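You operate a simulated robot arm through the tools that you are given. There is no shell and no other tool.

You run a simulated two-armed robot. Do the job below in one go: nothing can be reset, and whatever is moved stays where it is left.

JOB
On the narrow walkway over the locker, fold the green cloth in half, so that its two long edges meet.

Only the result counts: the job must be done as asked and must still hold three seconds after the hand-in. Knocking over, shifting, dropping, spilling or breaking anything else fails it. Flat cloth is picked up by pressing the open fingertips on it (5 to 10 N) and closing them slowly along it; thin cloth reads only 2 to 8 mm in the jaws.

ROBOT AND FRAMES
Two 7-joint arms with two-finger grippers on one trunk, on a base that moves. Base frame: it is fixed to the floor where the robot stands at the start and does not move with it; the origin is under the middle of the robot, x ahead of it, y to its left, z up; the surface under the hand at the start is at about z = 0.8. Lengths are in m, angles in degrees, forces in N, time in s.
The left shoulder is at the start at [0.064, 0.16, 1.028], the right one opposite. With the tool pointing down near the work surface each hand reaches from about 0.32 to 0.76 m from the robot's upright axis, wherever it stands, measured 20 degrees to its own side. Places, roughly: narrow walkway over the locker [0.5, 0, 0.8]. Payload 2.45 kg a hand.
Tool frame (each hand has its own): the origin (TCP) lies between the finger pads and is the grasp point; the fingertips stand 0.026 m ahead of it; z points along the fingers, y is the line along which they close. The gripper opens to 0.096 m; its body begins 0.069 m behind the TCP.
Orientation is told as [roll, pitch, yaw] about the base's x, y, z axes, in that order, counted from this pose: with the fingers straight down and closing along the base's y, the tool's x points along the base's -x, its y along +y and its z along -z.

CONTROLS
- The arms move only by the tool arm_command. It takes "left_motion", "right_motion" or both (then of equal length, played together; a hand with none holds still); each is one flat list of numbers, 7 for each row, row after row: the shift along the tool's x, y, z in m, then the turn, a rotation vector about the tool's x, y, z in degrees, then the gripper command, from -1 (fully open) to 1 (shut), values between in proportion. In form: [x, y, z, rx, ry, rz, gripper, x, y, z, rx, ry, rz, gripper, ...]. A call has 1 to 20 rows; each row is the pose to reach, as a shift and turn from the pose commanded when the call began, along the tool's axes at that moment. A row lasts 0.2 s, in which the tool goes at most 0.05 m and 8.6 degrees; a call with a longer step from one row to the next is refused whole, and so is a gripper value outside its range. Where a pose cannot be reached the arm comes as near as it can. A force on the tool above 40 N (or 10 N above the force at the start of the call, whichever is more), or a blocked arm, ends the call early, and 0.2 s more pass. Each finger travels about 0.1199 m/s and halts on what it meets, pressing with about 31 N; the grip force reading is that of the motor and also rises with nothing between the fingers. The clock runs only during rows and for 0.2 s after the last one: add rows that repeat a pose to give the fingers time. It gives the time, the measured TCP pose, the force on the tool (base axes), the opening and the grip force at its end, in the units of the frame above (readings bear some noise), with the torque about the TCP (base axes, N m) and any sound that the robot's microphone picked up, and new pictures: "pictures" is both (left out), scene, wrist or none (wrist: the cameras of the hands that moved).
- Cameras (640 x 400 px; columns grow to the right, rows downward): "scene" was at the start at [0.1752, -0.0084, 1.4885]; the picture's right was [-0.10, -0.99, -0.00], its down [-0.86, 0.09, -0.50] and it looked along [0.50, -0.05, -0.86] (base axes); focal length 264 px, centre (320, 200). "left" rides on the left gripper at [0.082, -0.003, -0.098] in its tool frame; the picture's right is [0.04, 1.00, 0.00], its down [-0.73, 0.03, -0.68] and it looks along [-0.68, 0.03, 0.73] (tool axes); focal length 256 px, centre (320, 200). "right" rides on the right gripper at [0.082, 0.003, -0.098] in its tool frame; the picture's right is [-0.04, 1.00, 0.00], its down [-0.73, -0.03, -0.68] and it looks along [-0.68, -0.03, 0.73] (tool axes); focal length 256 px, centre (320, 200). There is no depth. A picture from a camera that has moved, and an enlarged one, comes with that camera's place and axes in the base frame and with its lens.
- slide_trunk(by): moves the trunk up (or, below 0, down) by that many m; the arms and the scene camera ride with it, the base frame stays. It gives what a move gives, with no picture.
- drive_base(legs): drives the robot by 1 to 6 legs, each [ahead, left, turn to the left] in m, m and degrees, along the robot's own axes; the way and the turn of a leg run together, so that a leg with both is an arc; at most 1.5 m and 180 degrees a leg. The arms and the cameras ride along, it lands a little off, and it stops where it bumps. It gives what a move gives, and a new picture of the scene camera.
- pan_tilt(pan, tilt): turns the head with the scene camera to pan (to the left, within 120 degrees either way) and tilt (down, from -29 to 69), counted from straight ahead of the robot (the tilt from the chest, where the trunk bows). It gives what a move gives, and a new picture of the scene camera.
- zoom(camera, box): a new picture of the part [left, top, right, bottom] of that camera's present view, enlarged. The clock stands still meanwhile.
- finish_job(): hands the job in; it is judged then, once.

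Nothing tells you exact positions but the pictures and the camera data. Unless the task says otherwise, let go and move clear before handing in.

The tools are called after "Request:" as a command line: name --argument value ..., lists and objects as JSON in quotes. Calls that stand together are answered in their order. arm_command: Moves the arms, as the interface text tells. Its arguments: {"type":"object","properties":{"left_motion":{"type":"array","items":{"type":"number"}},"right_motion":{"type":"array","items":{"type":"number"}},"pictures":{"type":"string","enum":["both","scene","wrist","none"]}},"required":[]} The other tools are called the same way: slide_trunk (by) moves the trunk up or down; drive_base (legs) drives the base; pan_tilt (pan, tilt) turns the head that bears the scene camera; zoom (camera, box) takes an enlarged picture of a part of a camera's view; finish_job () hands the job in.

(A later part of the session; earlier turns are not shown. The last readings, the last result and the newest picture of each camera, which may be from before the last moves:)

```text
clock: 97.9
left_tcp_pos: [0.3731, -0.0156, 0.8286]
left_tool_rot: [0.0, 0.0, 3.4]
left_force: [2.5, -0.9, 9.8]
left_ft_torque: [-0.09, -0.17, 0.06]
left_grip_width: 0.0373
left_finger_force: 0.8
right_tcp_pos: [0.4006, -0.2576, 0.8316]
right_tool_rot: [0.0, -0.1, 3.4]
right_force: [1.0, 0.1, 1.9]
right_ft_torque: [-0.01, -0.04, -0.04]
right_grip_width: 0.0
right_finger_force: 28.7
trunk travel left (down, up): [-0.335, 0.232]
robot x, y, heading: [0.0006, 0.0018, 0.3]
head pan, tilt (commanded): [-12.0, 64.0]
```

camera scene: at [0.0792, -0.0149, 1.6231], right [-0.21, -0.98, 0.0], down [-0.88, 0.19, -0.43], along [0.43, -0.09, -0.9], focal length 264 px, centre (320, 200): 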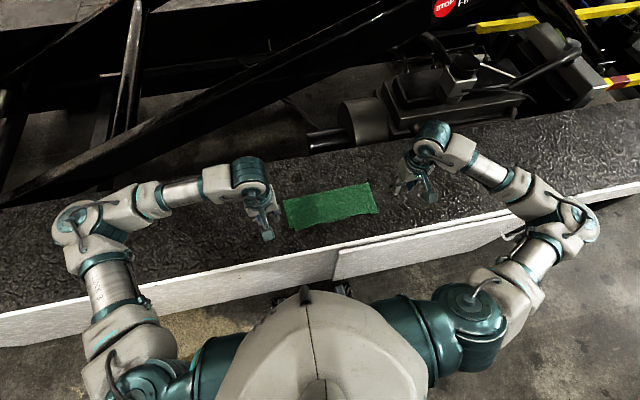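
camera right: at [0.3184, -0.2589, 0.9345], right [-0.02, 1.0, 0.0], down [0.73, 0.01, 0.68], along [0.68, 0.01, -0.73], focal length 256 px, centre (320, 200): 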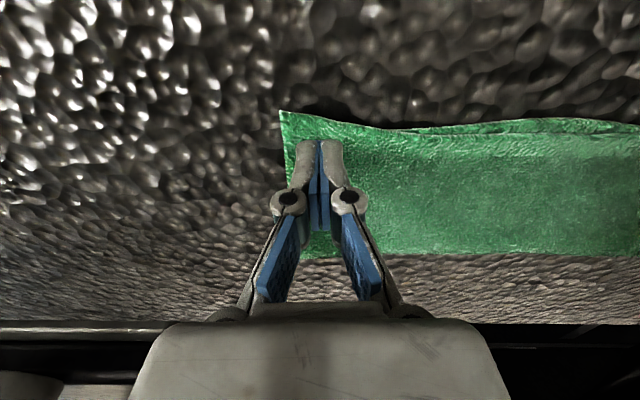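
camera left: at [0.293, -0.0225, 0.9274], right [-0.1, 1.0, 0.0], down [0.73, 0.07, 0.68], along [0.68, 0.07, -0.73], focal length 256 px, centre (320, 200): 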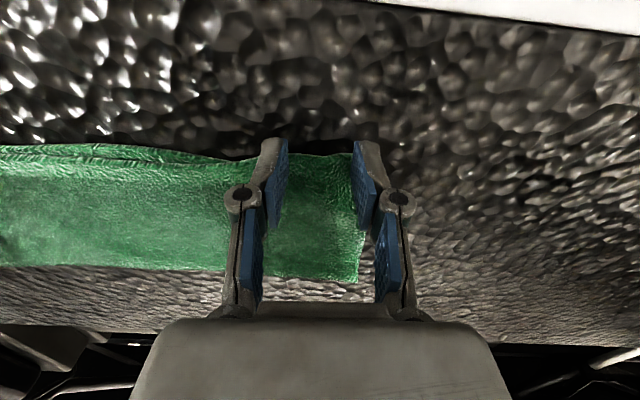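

Request:
arm_command --left_motion '[0, 0, -0.0001, 0, 0, 0, 0.29, 0, 0, -0.0002, 0, 0, 0, 0.34, 0, 0, -0.0003, 0, 0, 0, 0.39, 0, 0, -0.0005, 0, 0, 0, 0.44, 0, 0, -0.0006, 0, 0, 0, 0.49, 0, 0, -0.0008, 0, 0, 0, 0.54]' --right_motion '[0, 0, 0.0005, 0, 0, 0, 1, 0, 0, 0.001, 0, 0, 0, 1, 0, 0, 0.001, 0, 0, 0, 1, 0, 0, 0.001, 0, 0, 0, 1, 0, 0, 0.001, 0, 0, 0, 1, 0, 0, 0.001, 0, 0, 0, 1]' --pictures "none"

Request:
zoom --camera "left" --box '[220, 100, 420, 225]'

```text
clock: 99.3
left_tcp_pos: [0.3719, -0.0155, 0.8299]
left_tool_rot: [0.0, 0.0, 3.4]
left_force: [-0.7, -2.2, 7.8]
left_ft_torque: [-0.18, -0.07, -0.03]
left_grip_width: 0.023
left_finger_force: 0.2
right_tcp_pos: [0.4004, -0.2567, 0.8323]
right_tool_rot: [0.0, -0.1, 3.5]
right_force: [1.7, -1.5, 3.2]
right_ft_torque: [0.0, -0.04, 0.01]
right_grip_width: 0.0001
right_finger_force: 28.9
trunk travel left (down, up): [-0.335, 0.232]
robot x, y, heading: [0.0028, -0.0009, 0.0]
head pan, tilt (commanded): [-12.0, 64.0]
```

```text
3.20 times, centred on (320, 162) of left
camera zoom: at [0.2907, -0.0229, 0.9265], right [-0.1, 1.0, 0.0], down [0.73, 0.07, 0.68], along [0.68, 0.07, -0.73], focal length 819 px, centre (320, 320)
```

zoom: 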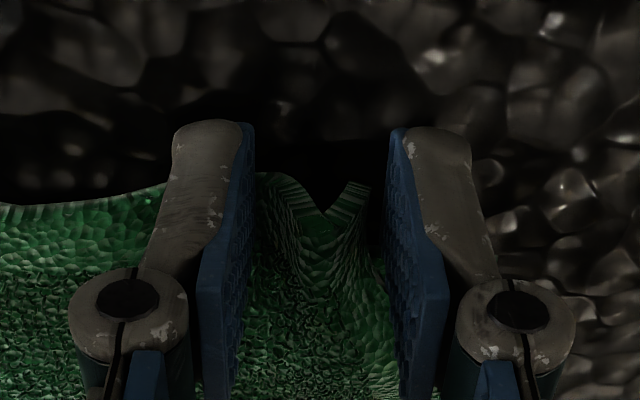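

Request:
arm_command --left_motion '[0, 0, -0.0001, 0, 0, 0, 0.56, 0, 0, -0.0003, 0, 0, 0, 0.62, 0, 0, -0.0005, 0, 0, 0, 0.68, 0, 0, -0.0008, 0, 0, 0, 0.74, 0, 0, -0.001, 0, 0, 0, 0.8, 0, 0, -0.0012, 0, 0, 0, 0.86, 0, 0, -0.0014, 0, 0, 0, 0.92, 0, 0, -0.0016, 0, 0, 0, 0.98, 0, 0, -0.0017, 0, 0, 0, 1.0, 0, 0, -0.0017, 0, 0, 0, 1.0, 0, 0, -0.0017, 0, 0, 0, 1.0]' --pictures "wrist"

Request:
zoom --camera "left" --box '[180, 80, 440, 230]'

```text
clock: 101.7
left_tcp_pos: [0.3714, -0.0137, 0.8306]
left_tool_rot: [-0.1, 0.1, 3.4]
left_force: [0.4, -2.4, 0.7]
left_ft_torque: [-0.06, 0.01, -0.01]
left_grip_width: 0.0043
left_finger_force: 30.7
right_tcp_pos: [0.3997, -0.2572, 0.8306]
right_tool_rot: [0.0, -0.1, 3.4]
right_force: [0.3, -0.3, 3.8]
right_ft_torque: [-0.05, 0.01, 0.0]
right_grip_width: 0.0001
right_finger_force: 28.2
trunk travel left (down, up): [-0.335, 0.232]
robot x, y, heading: [-0.0007, 0.0023, 0.1]
head pan, tilt (commanded): [-12.0, 64.0]
camera left: at [0.2907, -0.0226, 0.9275], right [-0.1, 1.0, 0.0], down [0.73, 0.07, 0.68], along [0.68, 0.07, -0.73], focal length 256 px, centre (320, 200)
```

left: 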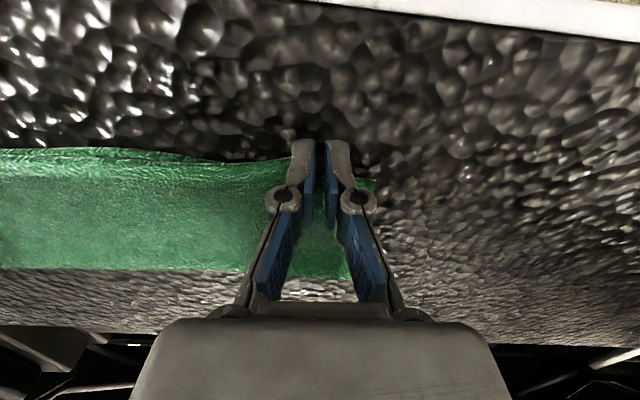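

```text
2.46 times, centred on (310, 155) of left
camera zoom: at [0.2907, -0.0226, 0.9275], right [-0.1, 1.0, 0.0], down [0.73, 0.07, 0.68], along [0.68, 0.07, -0.73], focal length 630 px, centre (345, 311)
```

zoom: 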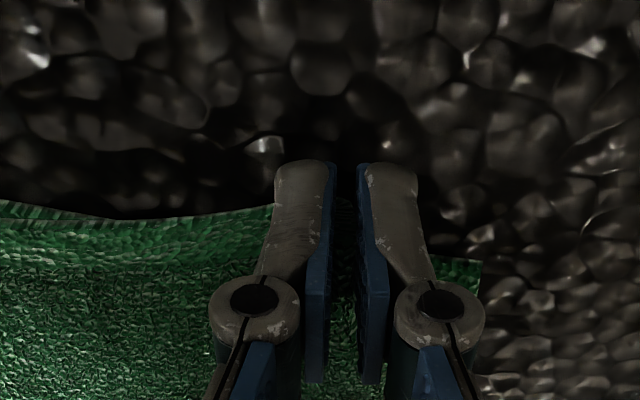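

The left corner is pinched. I'll lift it slightly, shift it forward 9 mm and outward 5 mm while the right hand pins the other end, and set it down again.

Request:
arm_command --left_motion '[0, 0, -0.005, 0, 0, 0, 1, -0.001, 0.001, -0.01, 0, 0, 0, 1, -0.004, 0.002, -0.012, 0, 0, 0, 1, -0.0065, 0.0035, -0.012, 0, 0, 0, 1, -0.009, 0.005, -0.011, 0, 0, 0, 1, -0.009, 0.005, -0.006, 0, 0, 0, 1, -0.009, 0.005, -0.002, 0, 0, 0, 1, -0.009, 0.005, 0, 0, 0, 0, 1, -0.009, 0.005, 0, 0, 0, 0, 1]' --right_motion '[0, 0, 0.0008, 0, 0, 0, 1, 0, 0, 0.001, 0, 0, 0, 1, 0, 0, 0.001, 0, 0, 0, 1, 0, 0, 0.001, 0, 0, 0, 1, 0, 0, 0.001, 0, 0, 0, 1, 0, 0, 0.001, 0, 0, 0, 1, 0, 0, 0.001, 0, 0, 0, 1, 0, 0, 0.001, 0, 0, 0, 1, 0, 0, 0.001, 0, 0, 0, 1]'

Request:
zoom --camera "left" --box '[180, 80, 440, 230]'

Request:
zoom --camera "scene" --box '[280, 175, 395, 245]'

```text
clock: 103.7
left_tcp_pos: [0.3812, -0.0088, 0.8314]
left_tool_rot: [-0.1, 0.0, 3.5]
left_force: [0.1, -4.8, 2.3]
left_ft_torque: [-0.14, -0.02, -0.07]
left_grip_width: 0.0043
left_finger_force: 31.0
right_tcp_pos: [0.3997, -0.2569, 0.8298]
right_tool_rot: [0.0, -0.1, 3.4]
right_force: [-0.1, 1.1, 9.0]
right_ft_torque: [0.01, -0.01, 0.0]
right_grip_width: 0.0
right_finger_force: 29.1
trunk travel left (down, up): [-0.335, 0.232]
robot x, y, heading: [-0.0033, -0.0018, 0.0]
head pan, tilt (commanded): [-12.0, 64.0]
camera scene: at [0.0778, -0.016, 1.6233], right [-0.21, -0.98, 0.0], down [-0.88, 0.19, -0.44], along [0.43, -0.09, -0.9], focal length 264 px, centre (320, 200)
camera right: at [0.3174, -0.259, 0.929], right [-0.02, 1.0, 0.0], down [0.73, 0.01, 0.68], along [0.68, 0.01, -0.73], focal length 256 px, centre (320, 200)
camera left: at [0.2994, -0.0173, 0.9288], right [-0.1, 1.0, 0.0], down [0.73, 0.07, 0.68], along [0.68, 0.07, -0.73], focal length 256 px, centre (320, 200)
```

scene: 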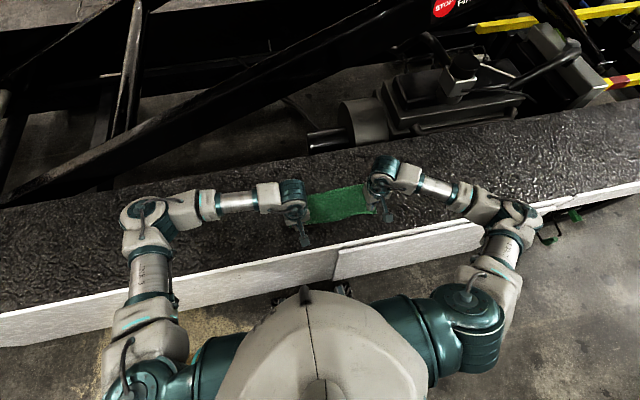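
right: 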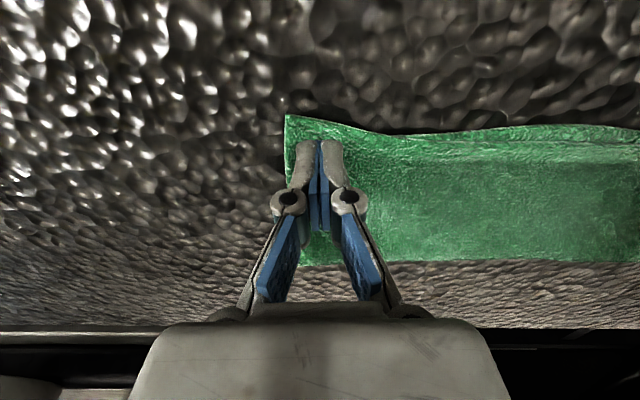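
left: 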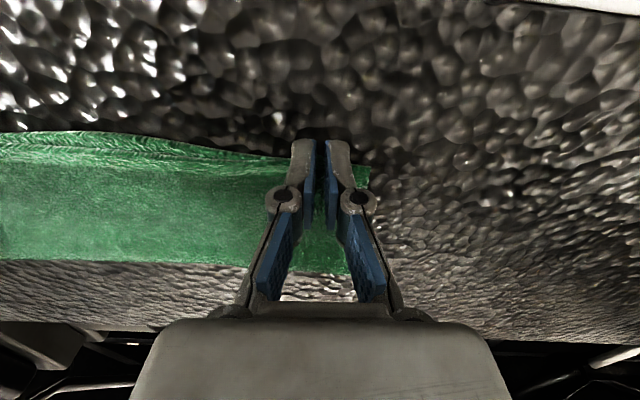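

```text
2.46 times, centred on (310, 155) of left
camera zoom: at [0.2994, -0.0173, 0.9288], right [-0.1, 1.0, 0.0], down [0.73, 0.07, 0.68], along [0.68, 0.07, -0.73], focal length 630 px, centre (345, 311)
```

zoom: 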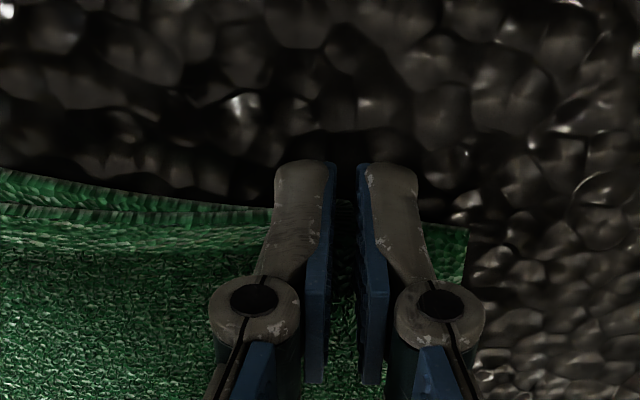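

```text
5.57 times, centred on (338, 210) of scene
camera zoom: at [0.0778, -0.016, 1.6233], right [-0.21, -0.98, 0.0], down [-0.88, 0.19, -0.44], along [0.43, -0.09, -0.9], focal length 1466 px, centre (223, 144)
```

zoom: 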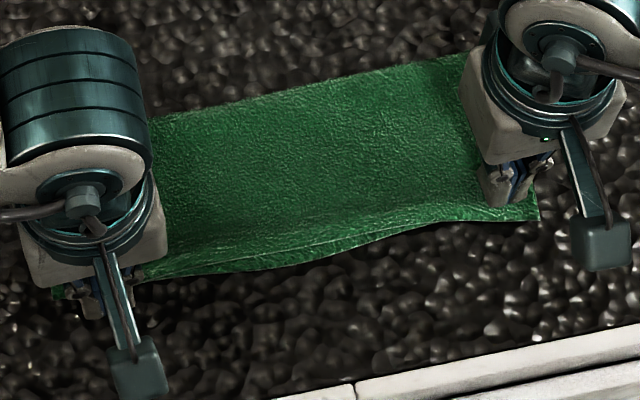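

Now I'll open the left jaws while following down with light contact, so the fingertips spread the gathered corner back out. Then I'll lift both hands.

Request:
arm_command --left_motion '[-0.009, 0.005, 0.0005, 0, 0, 0, 0.9, -0.009, 0.005, 0.001, 0, 0, 0, 0.8, -0.009, 0.005, 0.0016, 0, 0, 0, 0.7, -0.009, 0.005, 0.0022, 0, 0, 0, 0.6, -0.009, 0.005, 0.0027, 0, 0, 0, 0.5, -0.009, 0.005, 0.0032, 0, 0, 0, 0.4, -0.009, 0.005, 0.0036, 0, 0, 0, 0.3, -0.009, 0.005, 0.004, 0, 0, 0, 0.2, -0.009, 0.005, 0.0043, 0, 0, 0, 0.1, -0.009, 0.005, 0.0043, 0, 0, 0, 0.1]' --pictures "none"

```text
clock: 105.9
left_tcp_pos: [0.3891, -0.0044, 0.8255]
left_tool_rot: [0.0, -0.1, 3.4]
left_force: [-3.6, 1.2, 16.7]
left_ft_torque: [0.12, 0.0, -0.01]
left_grip_width: 0.041
left_finger_force: 10.4
right_tcp_pos: [0.3994, -0.2561, 0.8309]
right_tool_rot: [0.0, -0.1, 3.3]
right_force: [-0.5, 1.7, 6.2]
right_ft_torque: [0.0, -0.01, -0.04]
right_grip_width: 0.0001
right_finger_force: 28.0
trunk travel left (down, up): [-0.335, 0.232]
robot x, y, heading: [0.0027, -0.0012, 0.2]
head pan, tilt (commanded): [-12.0, 64.0]
```

I repeated the sideways and forward shift by mistake in that call, so the corner went about 8 mm farther than planned. I'll lift both hands and look.

Request:
arm_command --left_motion '[0, 0, -0.005, 0, 0, 0, 0.1, 0, 0, -0.02, 0, 0, 0, 0.1, 0, 0, -0.05, 0, 0, 0, 0.1, 0, 0, -0.09, 0, 0, 0, 0.1, 0, 0.04, -0.12, 0, 0, 0, 0.1, 0, 0.08, -0.12, 0, 0, 0, 0.1, 0, 0.08, -0.12, 0, 0, 0, 0.1]' --right_motion '[0, 0, -0.005, 0, 0, 0, 1, 0, 0, -0.02, 0, 0, 0, 1, 0, 0, -0.05, 0, 0, 0, 1, 0, 0, -0.09, 0, 0, 0, 1, 0, -0.04, -0.12, 0, 0, 0, 1, 0, -0.08, -0.12, 0, 0, 0, 1, 0, -0.08, -0.12, 0, 0, 0, 1]'

Request:
zoom --camera "scene" --box '[280, 175, 395, 245]'

Request:
zoom --camera "left" --box '[60, 20, 320, 200]'

Request:
zoom --camera "right" --box '[320, 20, 580, 200]'

```text
clock: 107.5
left_tcp_pos: [0.385, 0.0758, 0.9481]
left_tool_rot: [0.1, 0.1, 3.5]
left_force: [-0.8, -0.2, 0.6]
left_ft_torque: [0.0, 0.02, 0.0]
left_grip_width: 0.0435
left_finger_force: 0.1
right_tcp_pos: [0.4059, -0.3394, 0.9477]
right_tool_rot: [0.0, 0.0, 3.4]
right_force: [0.4, 0.1, 0.8]
right_ft_torque: [-0.01, 0.01, 0.04]
right_grip_width: 0.0
right_finger_force: 28.2
trunk travel left (down, up): [-0.335, 0.232]
robot x, y, heading: [-0.0007, 0.0004, -0.1]
head pan, tilt (commanded): [-12.0, 64.0]
camera scene: at [0.0796, -0.0145, 1.6231], right [-0.21, -0.98, 0.0], down [-0.88, 0.19, -0.43], along [0.42, -0.09, -0.9], focal length 264 px, centre (320, 200)
camera right: at [0.324, -0.341, 1.0469], right [-0.02, 1.0, 0.0], down [0.73, 0.01, 0.68], along [0.68, 0.01, -0.73], focal length 256 px, centre (320, 200)
camera left: at [0.3047, 0.0681, 1.0444], right [-0.1, 1.0, 0.0], down [0.73, 0.07, 0.68], along [0.67, 0.07, -0.74], focal length 256 px, centre (320, 200)
```

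scene: 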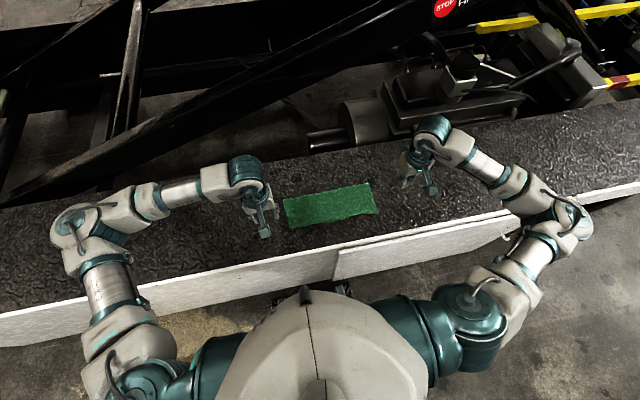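
right: 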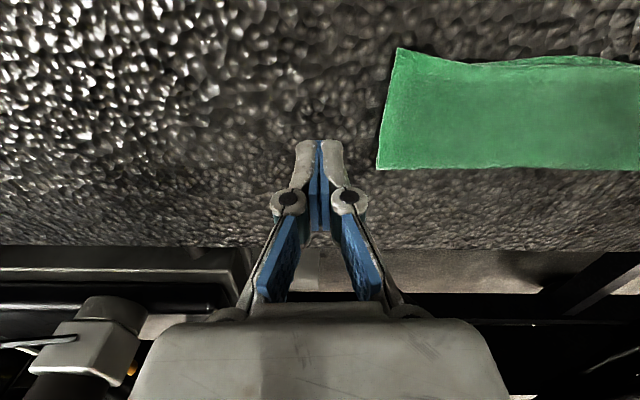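
left: 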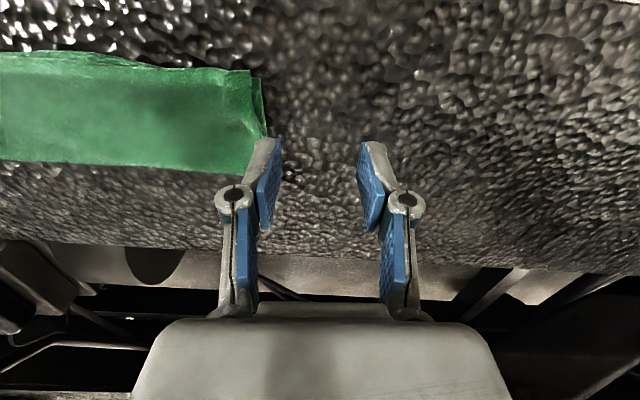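

```text
5.57 times, centred on (338, 210) of scene
camera zoom: at [0.0796, -0.0145, 1.6231], right [-0.21, -0.98, 0.0], down [-0.88, 0.19, -0.43], along [0.42, -0.09, -0.9], focal length 1466 px, centre (223, 144)
```

zoom: 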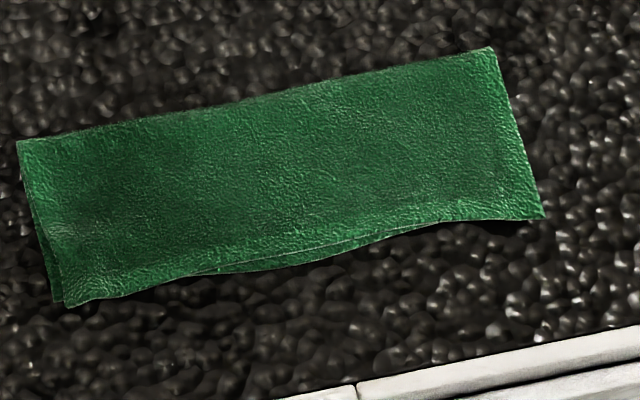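

```text
2.22 times, centred on (190, 110) of left
camera zoom: at [0.3047, 0.0681, 1.0444], right [-0.1, 1.0, 0.0], down [0.73, 0.07, 0.68], along [0.67, 0.07, -0.74], focal length 569 px, centre (609, 400)
```

zoom: 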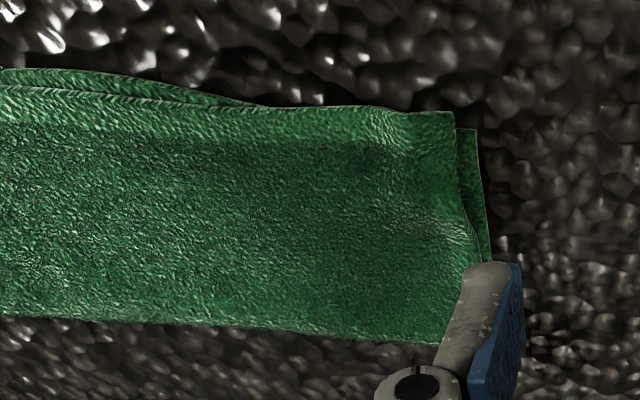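

```text
2.22 times, centred on (450, 110) of right
camera zoom: at [0.324, -0.341, 1.0469], right [-0.02, 1.0, 0.0], down [0.73, 0.01, 0.68], along [0.68, 0.01, -0.73], focal length 569 px, centre (31, 400)
```

zoom: 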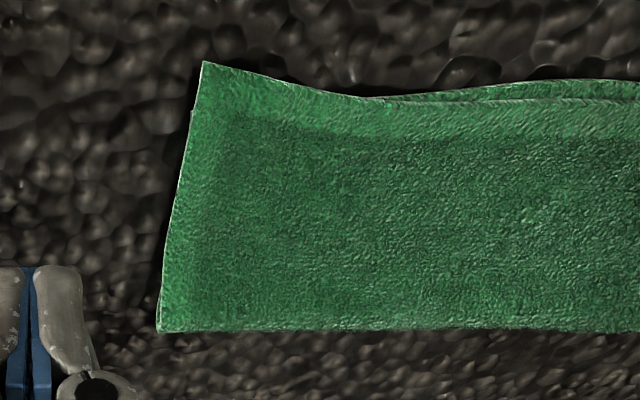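

The left corner is now within about 7 mm. The right top corner still overshoots by about 1.9 cm, so I'll do the same there, mirrored: pin the left with closed fingertips and re-pinch the right corner.

Request:
arm_command --left_motion '[-0.0022, -0.0145, 0, 0, 0, 0, 0.6, -0.0043, -0.029, 0, 0, 0, 0, 1, -0.0065, -0.0434, 0.01, 0, 0, 0, 1, -0.0086, -0.0578, 0.03, 0, 0, 0, 1, -0.0108, -0.0722, 0.05, 0, 0, 0, 1, -0.0129, -0.0867, 0.07, 0, 0, 0, 1, -0.0129, -0.0867, 0.078, 0, 0, 0, 1, -0.0129, -0.0867, 0.078, 0, 0, 0, 1]' --right_motion '[0.0034, 0.0136, 0, 0, 0, 0, 0.6, 0.0067, 0.0273, 0, 0, 0, 0, 0.25, 0.0101, 0.0409, 0.01, 0, 0, 0, 0.25, 0.0134, 0.0545, 0.03, 0, 0, 0, 0.25, 0.0168, 0.0682, 0.05, 0, 0, 0, 0.25, 0.0201, 0.0818, 0.07, 0, 0, 0, 0.25, 0.0201, 0.0818, 0.078, 0, 0, 0, 0.25, 0.0201, 0.0818, 0.078, 0, 0, 0, 0.25]' --pictures "wrist"

Request:
zoom --camera "right" --box '[200, 20, 440, 170]'

Request:
zoom --camera "left" --box '[200, 20, 440, 170]'

```text
clock: 109.3
left_tcp_pos: [0.4036, -0.0102, 0.8676]
left_tool_rot: [0.1, 0.0, 3.4]
left_force: [0.2, -0.6, -0.2]
left_ft_torque: [0.01, 0.02, 0.01]
left_grip_width: 0.0001
left_finger_force: 28.9
right_tcp_pos: [0.3797, -0.2555, 0.872]
right_tool_rot: [-0.1, -0.1, 3.4]
right_force: [-0.1, 0.5, 0.7]
right_ft_torque: [0.01, -0.01, 0.02]
right_grip_width: 0.0362
right_finger_force: 0.1
trunk travel left (down, up): [-0.335, 0.232]
robot x, y, heading: [-0.0014, -0.0048, -0.0]
head pan, tilt (commanded): [-12.0, 64.0]
camera right: at [0.2971, -0.2583, 0.9704], right [-0.02, 1.0, 0.0], down [0.73, 0.01, 0.68], along [0.68, 0.01, -0.73], focal length 256 px, centre (320, 200)
camera left: at [0.3222, -0.018, 0.9653], right [-0.1, 1.0, 0.0], down [0.73, 0.07, 0.68], along [0.68, 0.07, -0.73], focal length 256 px, centre (320, 200)
```

right: 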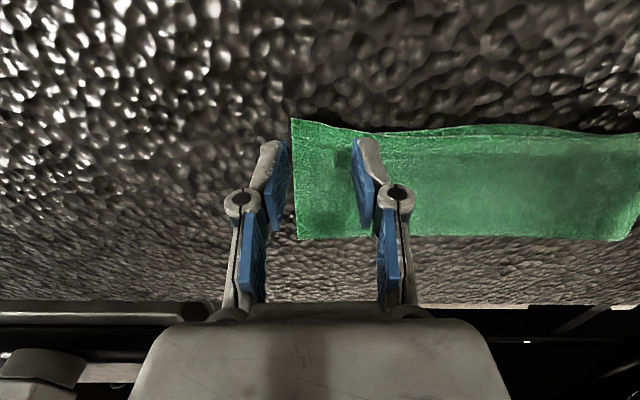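
left: 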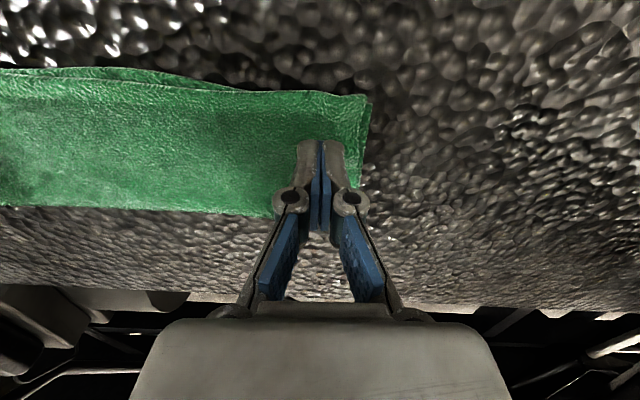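

```text
2.67 times, centred on (320, 95) of right
camera zoom: at [0.2971, -0.2583, 0.9704], right [-0.02, 1.0, 0.0], down [0.73, 0.01, 0.68], along [0.68, 0.01, -0.73], focal length 683 px, centre (320, 480)
```

zoom: 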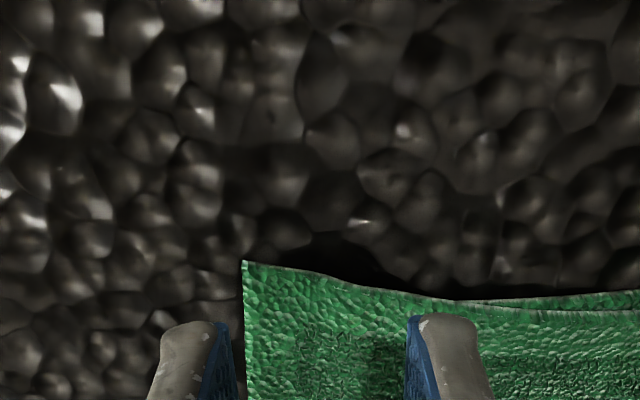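

```text
2.67 times, centred on (320, 95) of left
camera zoom: at [0.3222, -0.018, 0.9653], right [-0.1, 1.0, 0.0], down [0.73, 0.07, 0.68], along [0.68, 0.07, -0.73], focal length 683 px, centre (320, 480)
```

zoom: 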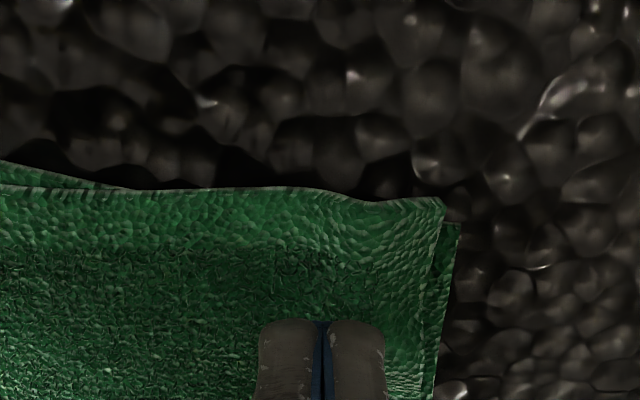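

Request:
arm_command --left_motion '[0, 0, 0.012, 0, 0, 0, 1, 0, 0, 0.024, 0, 0, 0, 1, 0, 0, 0.031, 0, 0, 0, 1, 0, 0, 0.035, 0, 0, 0, 1, 0, 0, 0.037, 0, 0, 0, 1, 0, 0, 0.037, 0, 0, 0, 1]' --right_motion '[0, 0, 0.012, 0, 0, 0, 0.25, 0, 0, 0.024, 0, 0, 0, 0.25, 0, 0, 0.034, 0, 0, 0, 0.25, 0, 0, 0.04, 0, 0, 0, 0.25, 0, 0, 0.043, 0, 0, 0, 0.25, 0, 0, 0.043, 0, 0, 0, 0.25]' --pictures "none"

Request:
zoom --camera "right" --box '[220, 100, 420, 225]'

```text
clock: 110.7
left_tcp_pos: [0.4026, -0.0102, 0.8319]
left_tool_rot: [0.0, 0.0, 3.4]
left_force: [1.0, 0.6, 2.5]
left_ft_torque: [-0.03, -0.07, 0.01]
left_grip_width: 0.0
left_finger_force: 28.5
right_tcp_pos: [0.3799, -0.2552, 0.8289]
right_tool_rot: [0.0, -0.3, 3.4]
right_force: [-0.2, 0.6, 11.6]
right_ft_torque: [0.15, -0.13, 0.02]
right_grip_width: 0.0371
right_finger_force: 0.6
trunk travel left (down, up): [-0.335, 0.232]
robot x, y, heading: [0.0001, 0.0034, -0.1]
head pan, tilt (commanded): [-12.0, 64.0]
```

```text
3.20 times, centred on (320, 162) of right
camera zoom: at [0.2973, -0.2575, 0.9278], right [-0.02, 1.0, 0.0], down [0.73, 0.01, 0.68], along [0.68, 0.01, -0.73], focal length 819 px, centre (320, 320)
```

zoom: 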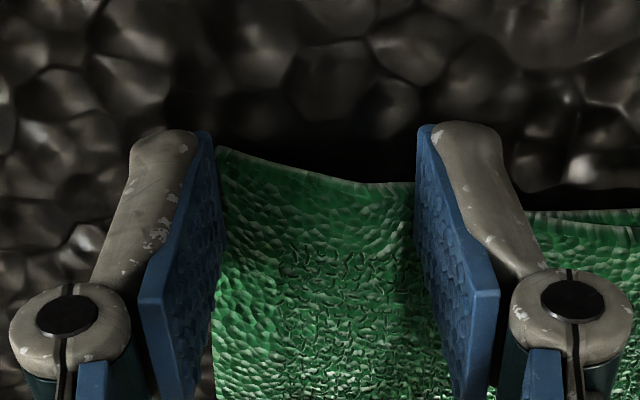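

Request:
arm_command --left_motion '[0, 0, 0.0005, 0, 0, 0, 1, 0, 0, 0.001, 0, 0, 0, 1, 0, 0, 0.0012, 0, 0, 0, 1, 0, 0, 0.0012, 0, 0, 0, 1, 0, 0, 0.0012, 0, 0, 0, 1, 0, 0, 0.0012, 0, 0, 0, 1]' --right_motion '[0, 0, -0.0003, 0, 0, 0, 0.29, 0, 0, -0.0004, 0, 0, 0, 0.34, 0, 0, -0.0005, 0, 0, 0, 0.39, 0, 0, -0.0007, 0, 0, 0, 0.44, 0, 0, -0.0008, 0, 0, 0, 0.49, 0, 0, -0.001, 0, 0, 0, 0.54]' --pictures "none"

Request:
zoom --camera "right" --box '[220, 100, 420, 225]'

```text
clock: 112.1
left_tcp_pos: [0.4018, -0.0109, 0.8305]
left_tool_rot: [0.1, 0.0, 3.4]
left_force: [2.0, 1.2, 7.5]
left_ft_torque: [0.01, -0.01, 0.02]
left_grip_width: 0.0
left_finger_force: 28.6
right_tcp_pos: [0.3808, -0.2566, 0.8307]
right_tool_rot: [0.0, -0.1, 3.4]
right_force: [-1.2, 0.1, 8.5]
right_ft_torque: [0.14, -0.09, 0.05]
right_grip_width: 0.0229
right_finger_force: 0.3
trunk travel left (down, up): [-0.335, 0.232]
robot x, y, heading: [0.0008, 0.0029, -0.1]
head pan, tilt (commanded): [-12.0, 64.0]
```

```text
3.20 times, centred on (320, 162) of right
camera zoom: at [0.2976, -0.2583, 0.9286], right [-0.02, 1.0, 0.0], down [0.73, 0.01, 0.68], along [0.68, 0.01, -0.73], focal length 819 px, centre (320, 320)
```

zoom: 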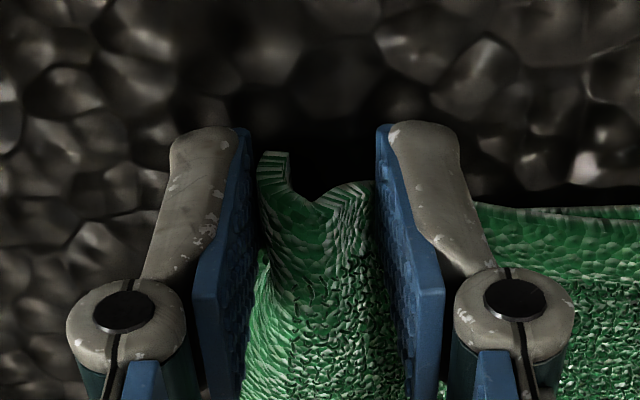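

Request:
arm_command --right_motion '[0, 0, -0.0001, 0, 0, 0, 0.56, 0, 0, -0.0003, 0, 0, 0, 0.62, 0, 0, -0.0005, 0, 0, 0, 0.68, 0, 0, -0.0008, 0, 0, 0, 0.74, 0, 0, -0.001, 0, 0, 0, 0.8, 0, 0, -0.0012, 0, 0, 0, 0.86, 0, 0, -0.0014, 0, 0, 0, 0.92, 0, 0, -0.0016, 0, 0, 0, 0.98, 0, 0, -0.0017, 0, 0, 0, 1.0, 0, 0, -0.0017, 0, 0, 0, 1.0, 0, 0, -0.0017, 0, 0, 0, 1.0]' --pictures "wrist"

Request:
zoom --camera "right" --box '[200, 80, 460, 230]'

```text
clock: 114.5
left_tcp_pos: [0.4023, -0.0093, 0.8304]
left_tool_rot: [0.1, 0.0, 3.3]
left_force: [2.2, -2.5, 8.1]
left_ft_torque: [-0.11, -0.03, 0.0]
left_grip_width: 0.0002
left_finger_force: 28.8
right_tcp_pos: [0.3798, -0.2547, 0.8313]
right_tool_rot: [0.0, -0.2, 3.4]
right_force: [-0.4, 8.3, 1.9]
right_ft_torque: [0.26, -0.02, 0.1]
right_grip_width: 0.0057
right_finger_force: 31.2
trunk travel left (down, up): [-0.335, 0.232]
robot x, y, heading: [0.0, -0.0005, 0.0]
head pan, tilt (commanded): [-12.0, 64.0]
camera right: at [0.2973, -0.2574, 0.9304], right [-0.02, 1.0, 0.0], down [0.73, 0.01, 0.68], along [0.68, 0.01, -0.73], focal length 256 px, centre (320, 200)
```

right: 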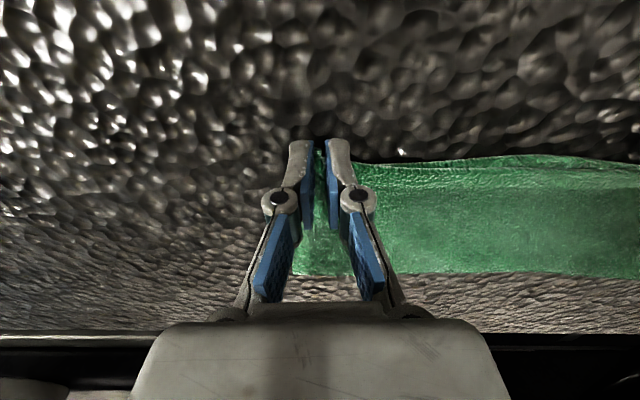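

```text
2.46 times, centred on (330, 155) of right
camera zoom: at [0.2973, -0.2574, 0.9304], right [-0.02, 1.0, 0.0], down [0.73, 0.01, 0.68], along [0.68, 0.01, -0.73], focal length 630 px, centre (295, 311)
```

zoom: 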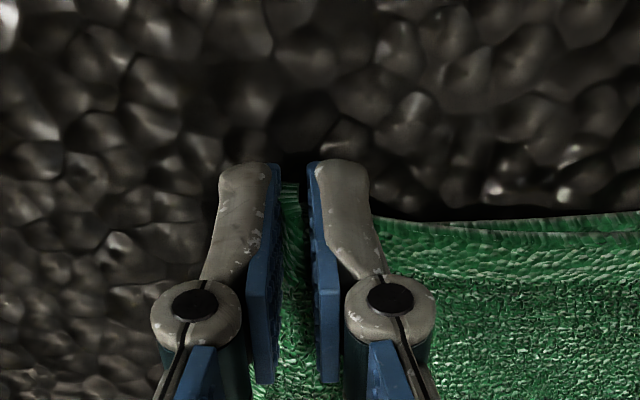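

The right jaws read 5.7 mm with a strong sideways pull, so I may have caught the lower layer too. I'll open again in place, keeping light contact so the gather spreads back, and look.

Request:
arm_command --right_motion '[0, 0, 0, 0, 0, 0, 0.9, 0, 0, 0.0003, 0, 0, 0, 0.8, 0, 0, 0.0006, 0, 0, 0, 0.7, 0, 0, 0.001, 0, 0, 0, 0.6, 0, 0, 0.0014, 0, 0, 0, 0.5, 0, 0, 0.0018, 0, 0, 0, 0.4, 0, 0, 0.0021, 0, 0, 0, 0.3, 0, 0, 0.0024, 0, 0, 0, 0.2, 0, 0, 0.0024, 0, 0, 0, 0.2]' --pictures "none"

```text
clock: 116.5
left_tcp_pos: [0.4031, -0.0084, 0.8294]
left_tool_rot: [0.0, 0.1, 3.4]
left_force: [1.7, 1.3, 7.8]
left_ft_torque: [0.0, 0.01, 0.01]
left_grip_width: 0.0
left_finger_force: 28.3
right_tcp_pos: [0.3798, -0.2559, 0.8291]
right_tool_rot: [0.0, -0.1, 3.4]
right_force: [0.0, -1.0, 1.7]
right_ft_torque: [-0.01, -0.07, -0.04]
right_grip_width: 0.0397
right_finger_force: 0.1
trunk travel left (down, up): [-0.335, 0.232]
robot x, y, heading: [0.0012, 0.0015, 0.0]
head pan, tilt (commanded): [-12.0, 64.0]
```

Request:
arm_command --right_motion '[0, 0, -0.005, 0, 0, 0, 0.2, 0, 0, -0.02, 0, 0, 0, 0.25, 0, 0, -0.043, 0, 0, 0, 0.25, 0, 0, -0.043, 0, 0, 0, 0.25]' --pictures "wrist"

Request:
zoom --camera "right" --box '[200, 20, 440, 170]'

Request:
zoom --camera "scene" --box '[280, 175, 395, 245]'

```text
clock: 117.5
left_tcp_pos: [0.4021, -0.0097, 0.8303]
left_tool_rot: [0.1, 0.0, 3.3]
left_force: [0.1, 1.3, 7.4]
left_ft_torque: [0.04, -0.01, 0.03]
left_grip_width: 0.0
left_finger_force: 28.3
right_tcp_pos: [0.3808, -0.255, 0.8726]
right_tool_rot: [0.0, -0.1, 3.4]
right_force: [-0.5, -0.2, 0.4]
right_ft_torque: [-0.01, -0.01, 0.0]
right_grip_width: 0.036
right_finger_force: 0.1
trunk travel left (down, up): [-0.335, 0.232]
robot x, y, heading: [-0.0024, 0.0018, 0.1]
head pan, tilt (commanded): [-12.0, 64.0]
camera right: at [0.2983, -0.2573, 0.9713], right [-0.02, 1.0, 0.0], down [0.73, 0.01, 0.68], along [0.68, 0.01, -0.73], focal length 256 px, centre (320, 200)
```

right: 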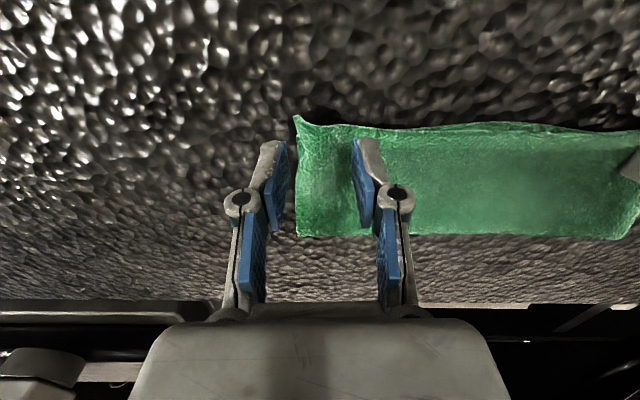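

```text
2.67 times, centred on (320, 95) of right
camera zoom: at [0.2983, -0.2573, 0.9713], right [-0.02, 1.0, 0.0], down [0.73, 0.01, 0.68], along [0.68, 0.01, -0.73], focal length 683 px, centre (320, 480)
```

zoom: 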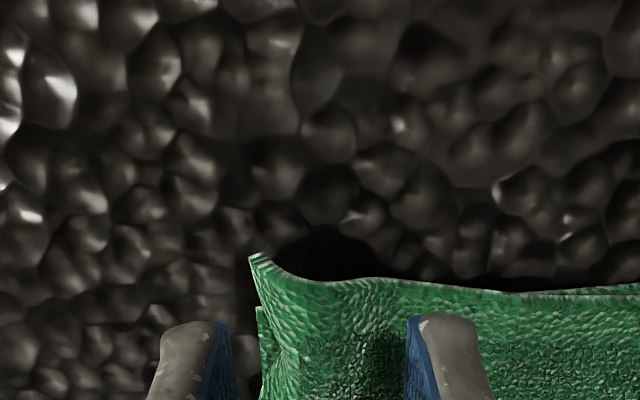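

```text
5.57 times, centred on (338, 210) of scene
camera zoom: at [0.078, -0.0151, 1.6232], right [-0.21, -0.98, 0.0], down [-0.88, 0.19, -0.44], along [0.43, -0.09, -0.9], focal length 1466 px, centre (223, 144)
```

zoom: 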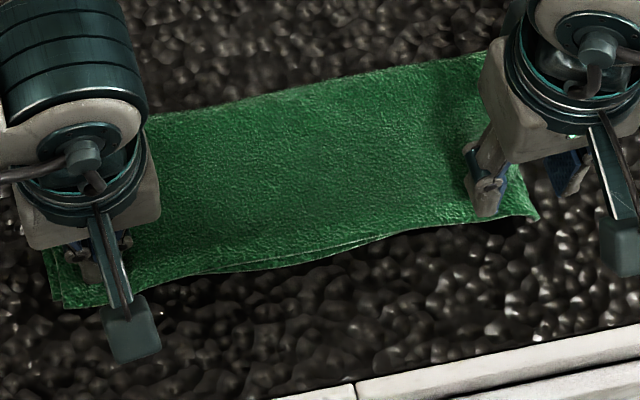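

That restored it well: only the tip of the right top corner still pokes out about 1.6 cm, and the rest of the edge is within about a centimetre. I'll lift both hands clear and look at the whole fold again.

Request:
arm_command --left_motion '[0, 0, -0.005, 0, 0, 0, 1, 0, 0, -0.02, 0, 0, 0, 1, 0, 0, -0.05, 0, 0, 0, 1, 0, 0, -0.09, 0, 0, 0, 1, 0, 0.04, -0.12, 0, 0, 0, 1, 0, 0.08, -0.12, 0, 0, 0, 1, 0, 0.08, -0.12, 0, 0, 0, 1]' --right_motion '[0, 0, -0.005, 0, 0, 0, 0.25, 0, 0, -0.02, 0, 0, 0, 0.25, 0, 0, -0.04, 0, 0, 0, 0.25, 0, 0, -0.06, 0, 0, 0, 0.25, 0, -0.04, -0.08, 0, 0, 0, 0.6, 0, -0.08, -0.08, 0, 0, 0, 1, 0, -0.08, -0.08, 0, 0, 0, 1]'

Request:
zoom --camera "scene" --box '[280, 175, 395, 245]'

Request:
zoom --camera "right" --box '[320, 20, 640, 200]'

Request:
zoom --camera "left" --box '[0, 20, 320, 200]'

```text
clock: 119.1
left_tcp_pos: [0.3978, 0.0691, 0.9493]
left_tool_rot: [-0.1, 0.1, 3.4]
left_force: [-0.3, 0.2, 0.3]
left_ft_torque: [0.0, 0.01, -0.02]
left_grip_width: 0.0
left_finger_force: 28.4
right_tcp_pos: [0.3866, -0.3366, 0.9527]
right_tool_rot: [0.1, 0.0, 3.4]
right_force: [-0.3, 0.1, -0.7]
right_ft_torque: [0.03, -0.03, 0.03]
right_grip_width: 0.0
right_finger_force: 27.9
trunk travel left (down, up): [-0.335, 0.232]
robot x, y, heading: [-0.0023, 0.0027, -0.2]
head pan, tilt (commanded): [-12.0, 64.0]
camera scene: at [0.0796, -0.0143, 1.6231], right [-0.21, -0.98, 0.0], down [-0.88, 0.19, -0.43], along [0.42, -0.09, -0.9], focal length 264 px, centre (320, 200)
camera right: at [0.3035, -0.3389, 1.0511], right [-0.02, 1.0, 0.0], down [0.73, 0.01, 0.68], along [0.68, 0.01, -0.73], focal length 256 px, centre (320, 200)
camera left: at [0.3166, 0.0618, 1.0458], right [-0.1, 0.99, 0.0], down [0.73, 0.07, 0.68], along [0.67, 0.07, -0.74], focal length 256 px, centre (320, 200)
```

scene: 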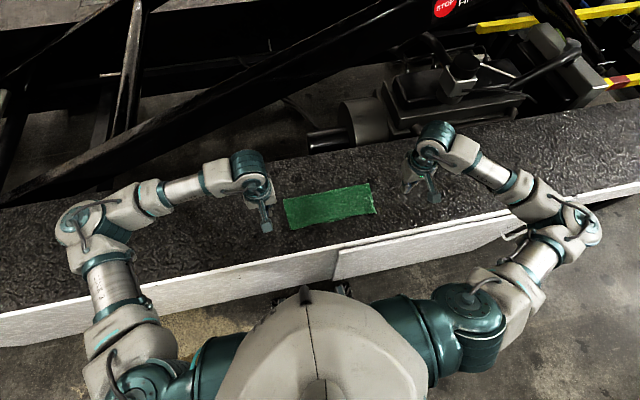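
right: 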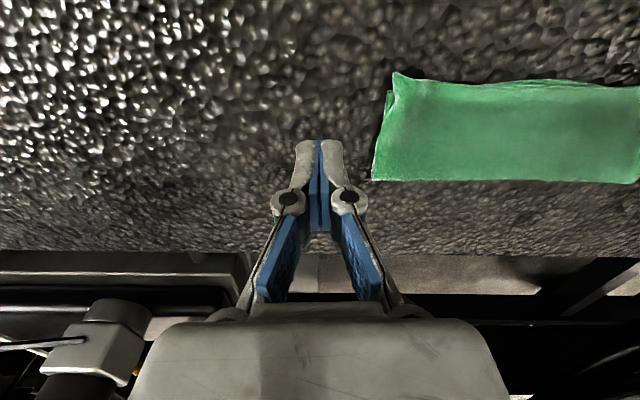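
left: 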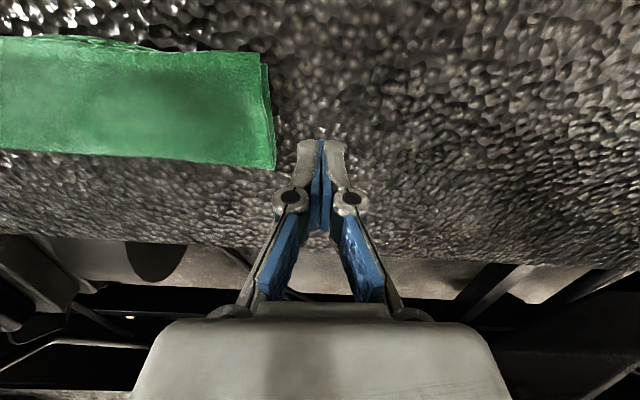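

```text
5.57 times, centred on (338, 210) of scene
camera zoom: at [0.0796, -0.0143, 1.6231], right [-0.21, -0.98, 0.0], down [-0.88, 0.19, -0.43], along [0.42, -0.09, -0.9], focal length 1466 px, centre (223, 144)
```

zoom: 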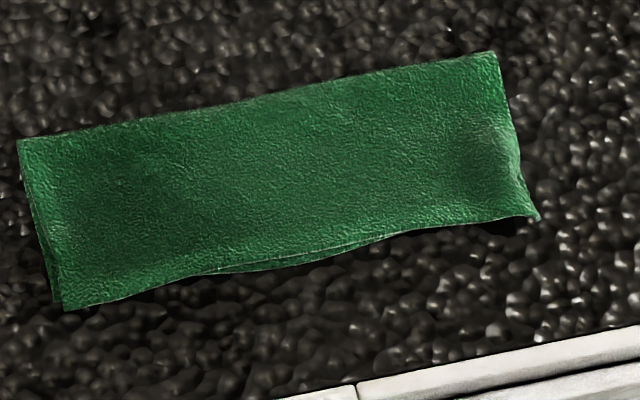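

```text
2.00 times, centred on (480, 110) of right
camera zoom: at [0.3035, -0.3389, 1.0511], right [-0.02, 1.0, 0.0], down [0.73, 0.01, 0.68], along [0.68, 0.01, -0.73], focal length 512 px, centre (0, 380)
```

zoom: 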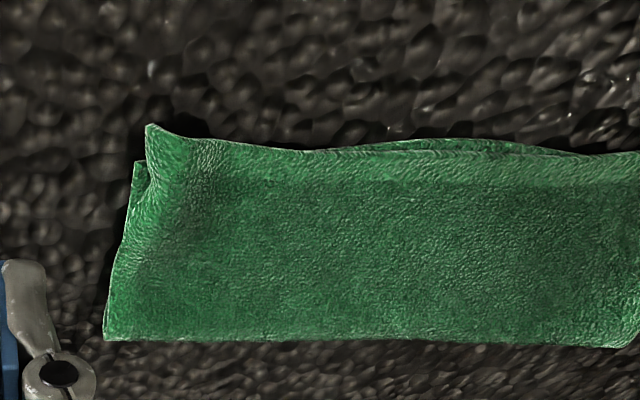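

```text
2.00 times, centred on (160, 110) of left
camera zoom: at [0.3166, 0.0618, 1.0458], right [-0.1, 0.99, 0.0], down [0.73, 0.07, 0.68], along [0.67, 0.07, -0.74], focal length 512 px, centre (640, 380)
```

zoom: 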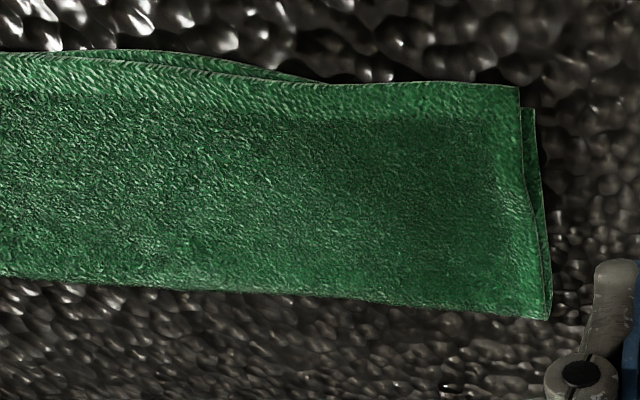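

The two long edges now meet within about a centimetre everywhere except the tip of the right top corner, which overshoots about 1.8 cm. I'll gently press that tip with closed fingertips and slide it forward.

Request:
arm_command --right_motion '[0.0012, 0.015, 0, 0, 0, 0, 1, 0.0025, 0.03, 0, 0, 0, 0, 1, 0.0037, 0.045, 0.01, 0, 0, 0, 1, 0.005, 0.06, 0.03, 0, 0, 0, 1, 0.0062, 0.0751, 0.06, 0, 0, 0, 1, 0.0062, 0.0751, 0.085, 0, 0, 0, 1, 0.0062, 0.0751, 0.085, 0, 0, 0, 1]' --pictures "wrist"

Request:
zoom --camera "right" --box '[200, 20, 440, 170]'

```text
clock: 120.7
left_tcp_pos: [0.3971, 0.0694, 0.9484]
left_tool_rot: [-0.1, 0.0, 3.3]
left_force: [-0.8, 0.5, -0.4]
left_ft_torque: [-0.02, 0.03, 0.03]
left_grip_width: 0.0
left_finger_force: 28.8
right_tcp_pos: [0.3746, -0.2609, 0.8677]
right_tool_rot: [0.1, 0.0, 3.4]
right_force: [-0.2, 0.4, 0.0]
right_ft_torque: [0.01, 0.02, -0.01]
right_grip_width: 0.0
right_finger_force: 28.4
trunk travel left (down, up): [-0.335, 0.232]
robot x, y, heading: [-0.0, 0.0006, -0.1]
head pan, tilt (commanded): [-12.0, 64.0]
camera right: at [0.2917, -0.2633, 0.9662], right [-0.02, 1.0, 0.0], down [0.73, 0.01, 0.68], along [0.68, 0.01, -0.73], focal length 256 px, centre (320, 200)
```

right: 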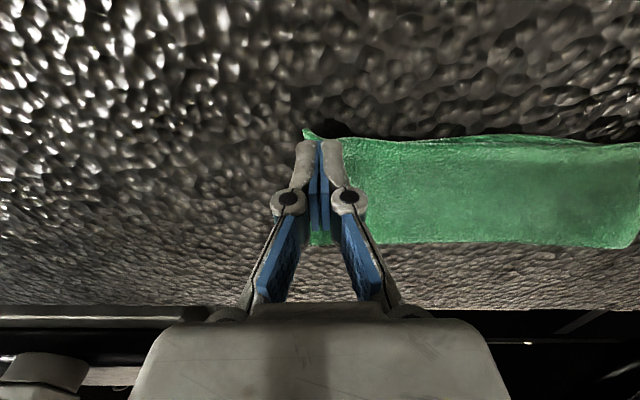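

```text
2.67 times, centred on (320, 95) of right
camera zoom: at [0.2917, -0.2633, 0.9662], right [-0.02, 1.0, 0.0], down [0.73, 0.01, 0.68], along [0.68, 0.01, -0.73], focal length 683 px, centre (320, 480)
```

zoom: 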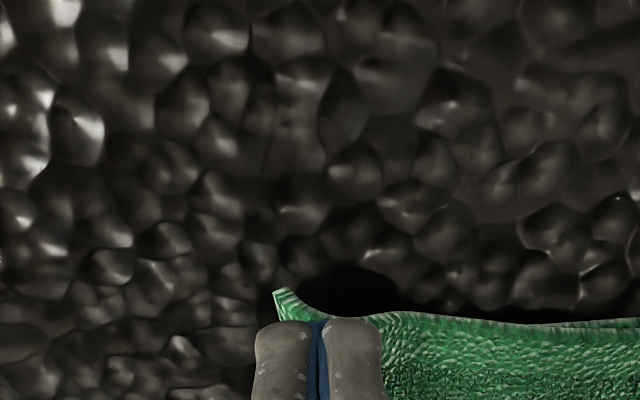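

Request:
arm_command --right_motion '[-0.005, -0.008, 0.01, 0, 0, 0, 1, -0.005, -0.008, 0.02, 0, 0, 0, 1, -0.005, -0.008, 0.03, 0, 0, 0, 1, -0.005, -0.008, 0.0345, 0, 0, 0, 1, -0.005, -0.008, 0.0365, 0, 0, 0, 1, -0.005, -0.008, 0.0365, 0, 0, 0, 1]' --pictures "wrist"

```text
clock: 122.1
left_tcp_pos: [0.3962, 0.0695, 0.9475]
left_tool_rot: [0.0, 0.0, 3.4]
left_force: [-0.1, -0.5, -0.2]
left_ft_torque: [0.02, -0.03, 0.02]
left_grip_width: 0.0
left_finger_force: 28.1
right_tcp_pos: [0.3804, -0.2694, 0.831]
right_tool_rot: [0.0, -0.1, 3.4]
right_force: [-0.4, 0.2, 2.2]
right_ft_torque: [0.06, -0.01, 0.0]
right_grip_width: 0.0
right_finger_force: 28.0
trunk travel left (down, up): [-0.335, 0.232]
robot x, y, heading: [0.0004, -0.0022, 0.1]
head pan, tilt (commanded): [-12.0, 64.0]
camera right: at [0.2971, -0.2716, 0.9286], right [-0.02, 1.0, 0.0], down [0.73, 0.01, 0.68], along [0.68, 0.01, -0.73], focal length 256 px, centre (320, 200)
```

right: 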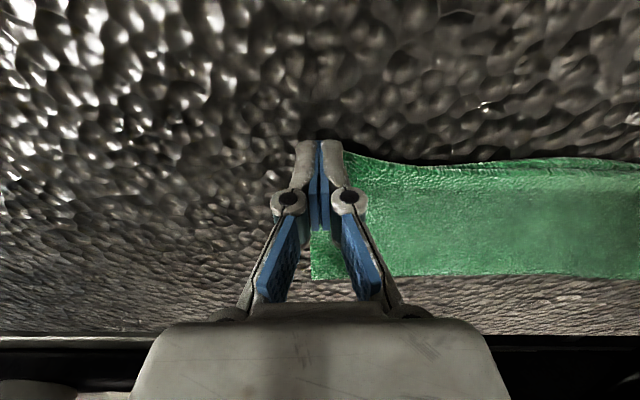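

Request:
arm_command --right_motion '[0, 0, 0.0005, 0, 0, 0, 1, -0.002, 0, 0.0006, 0, 0, 0, 1, -0.004, 0, 0.0006, 0, 0, 0, 1, -0.006, 0, 0.0006, 0, 0, 0, 1, -0.008, 0, 0.0004, 0, 0, 0, 1, -0.01, 0, 0.0003, 0, 0, 0, 1, -0.01, 0, 0.0003, 0, 0, 0, 1]' --pictures "none"

```text
clock: 123.7
left_tcp_pos: [0.3964, 0.0695, 0.9483]
left_tool_rot: [-0.1, 0.0, 3.3]
left_force: [0.1, 0.0, 0.4]
left_ft_torque: [0.05, -0.02, 0.0]
left_grip_width: 0.0001
left_finger_force: 28.4
right_tcp_pos: [0.3908, -0.2672, 0.8298]
right_tool_rot: [0.0, -0.1, 3.4]
right_force: [-0.6, -0.3, 1.0]
right_ft_torque: [-0.05, 0.02, 0.0]
right_grip_width: 0.0
right_finger_force: 28.8
trunk travel left (down, up): [-0.335, 0.232]
robot x, y, heading: [0.0023, 0.001, 0.0]
head pan, tilt (commanded): [-12.0, 64.0]
```

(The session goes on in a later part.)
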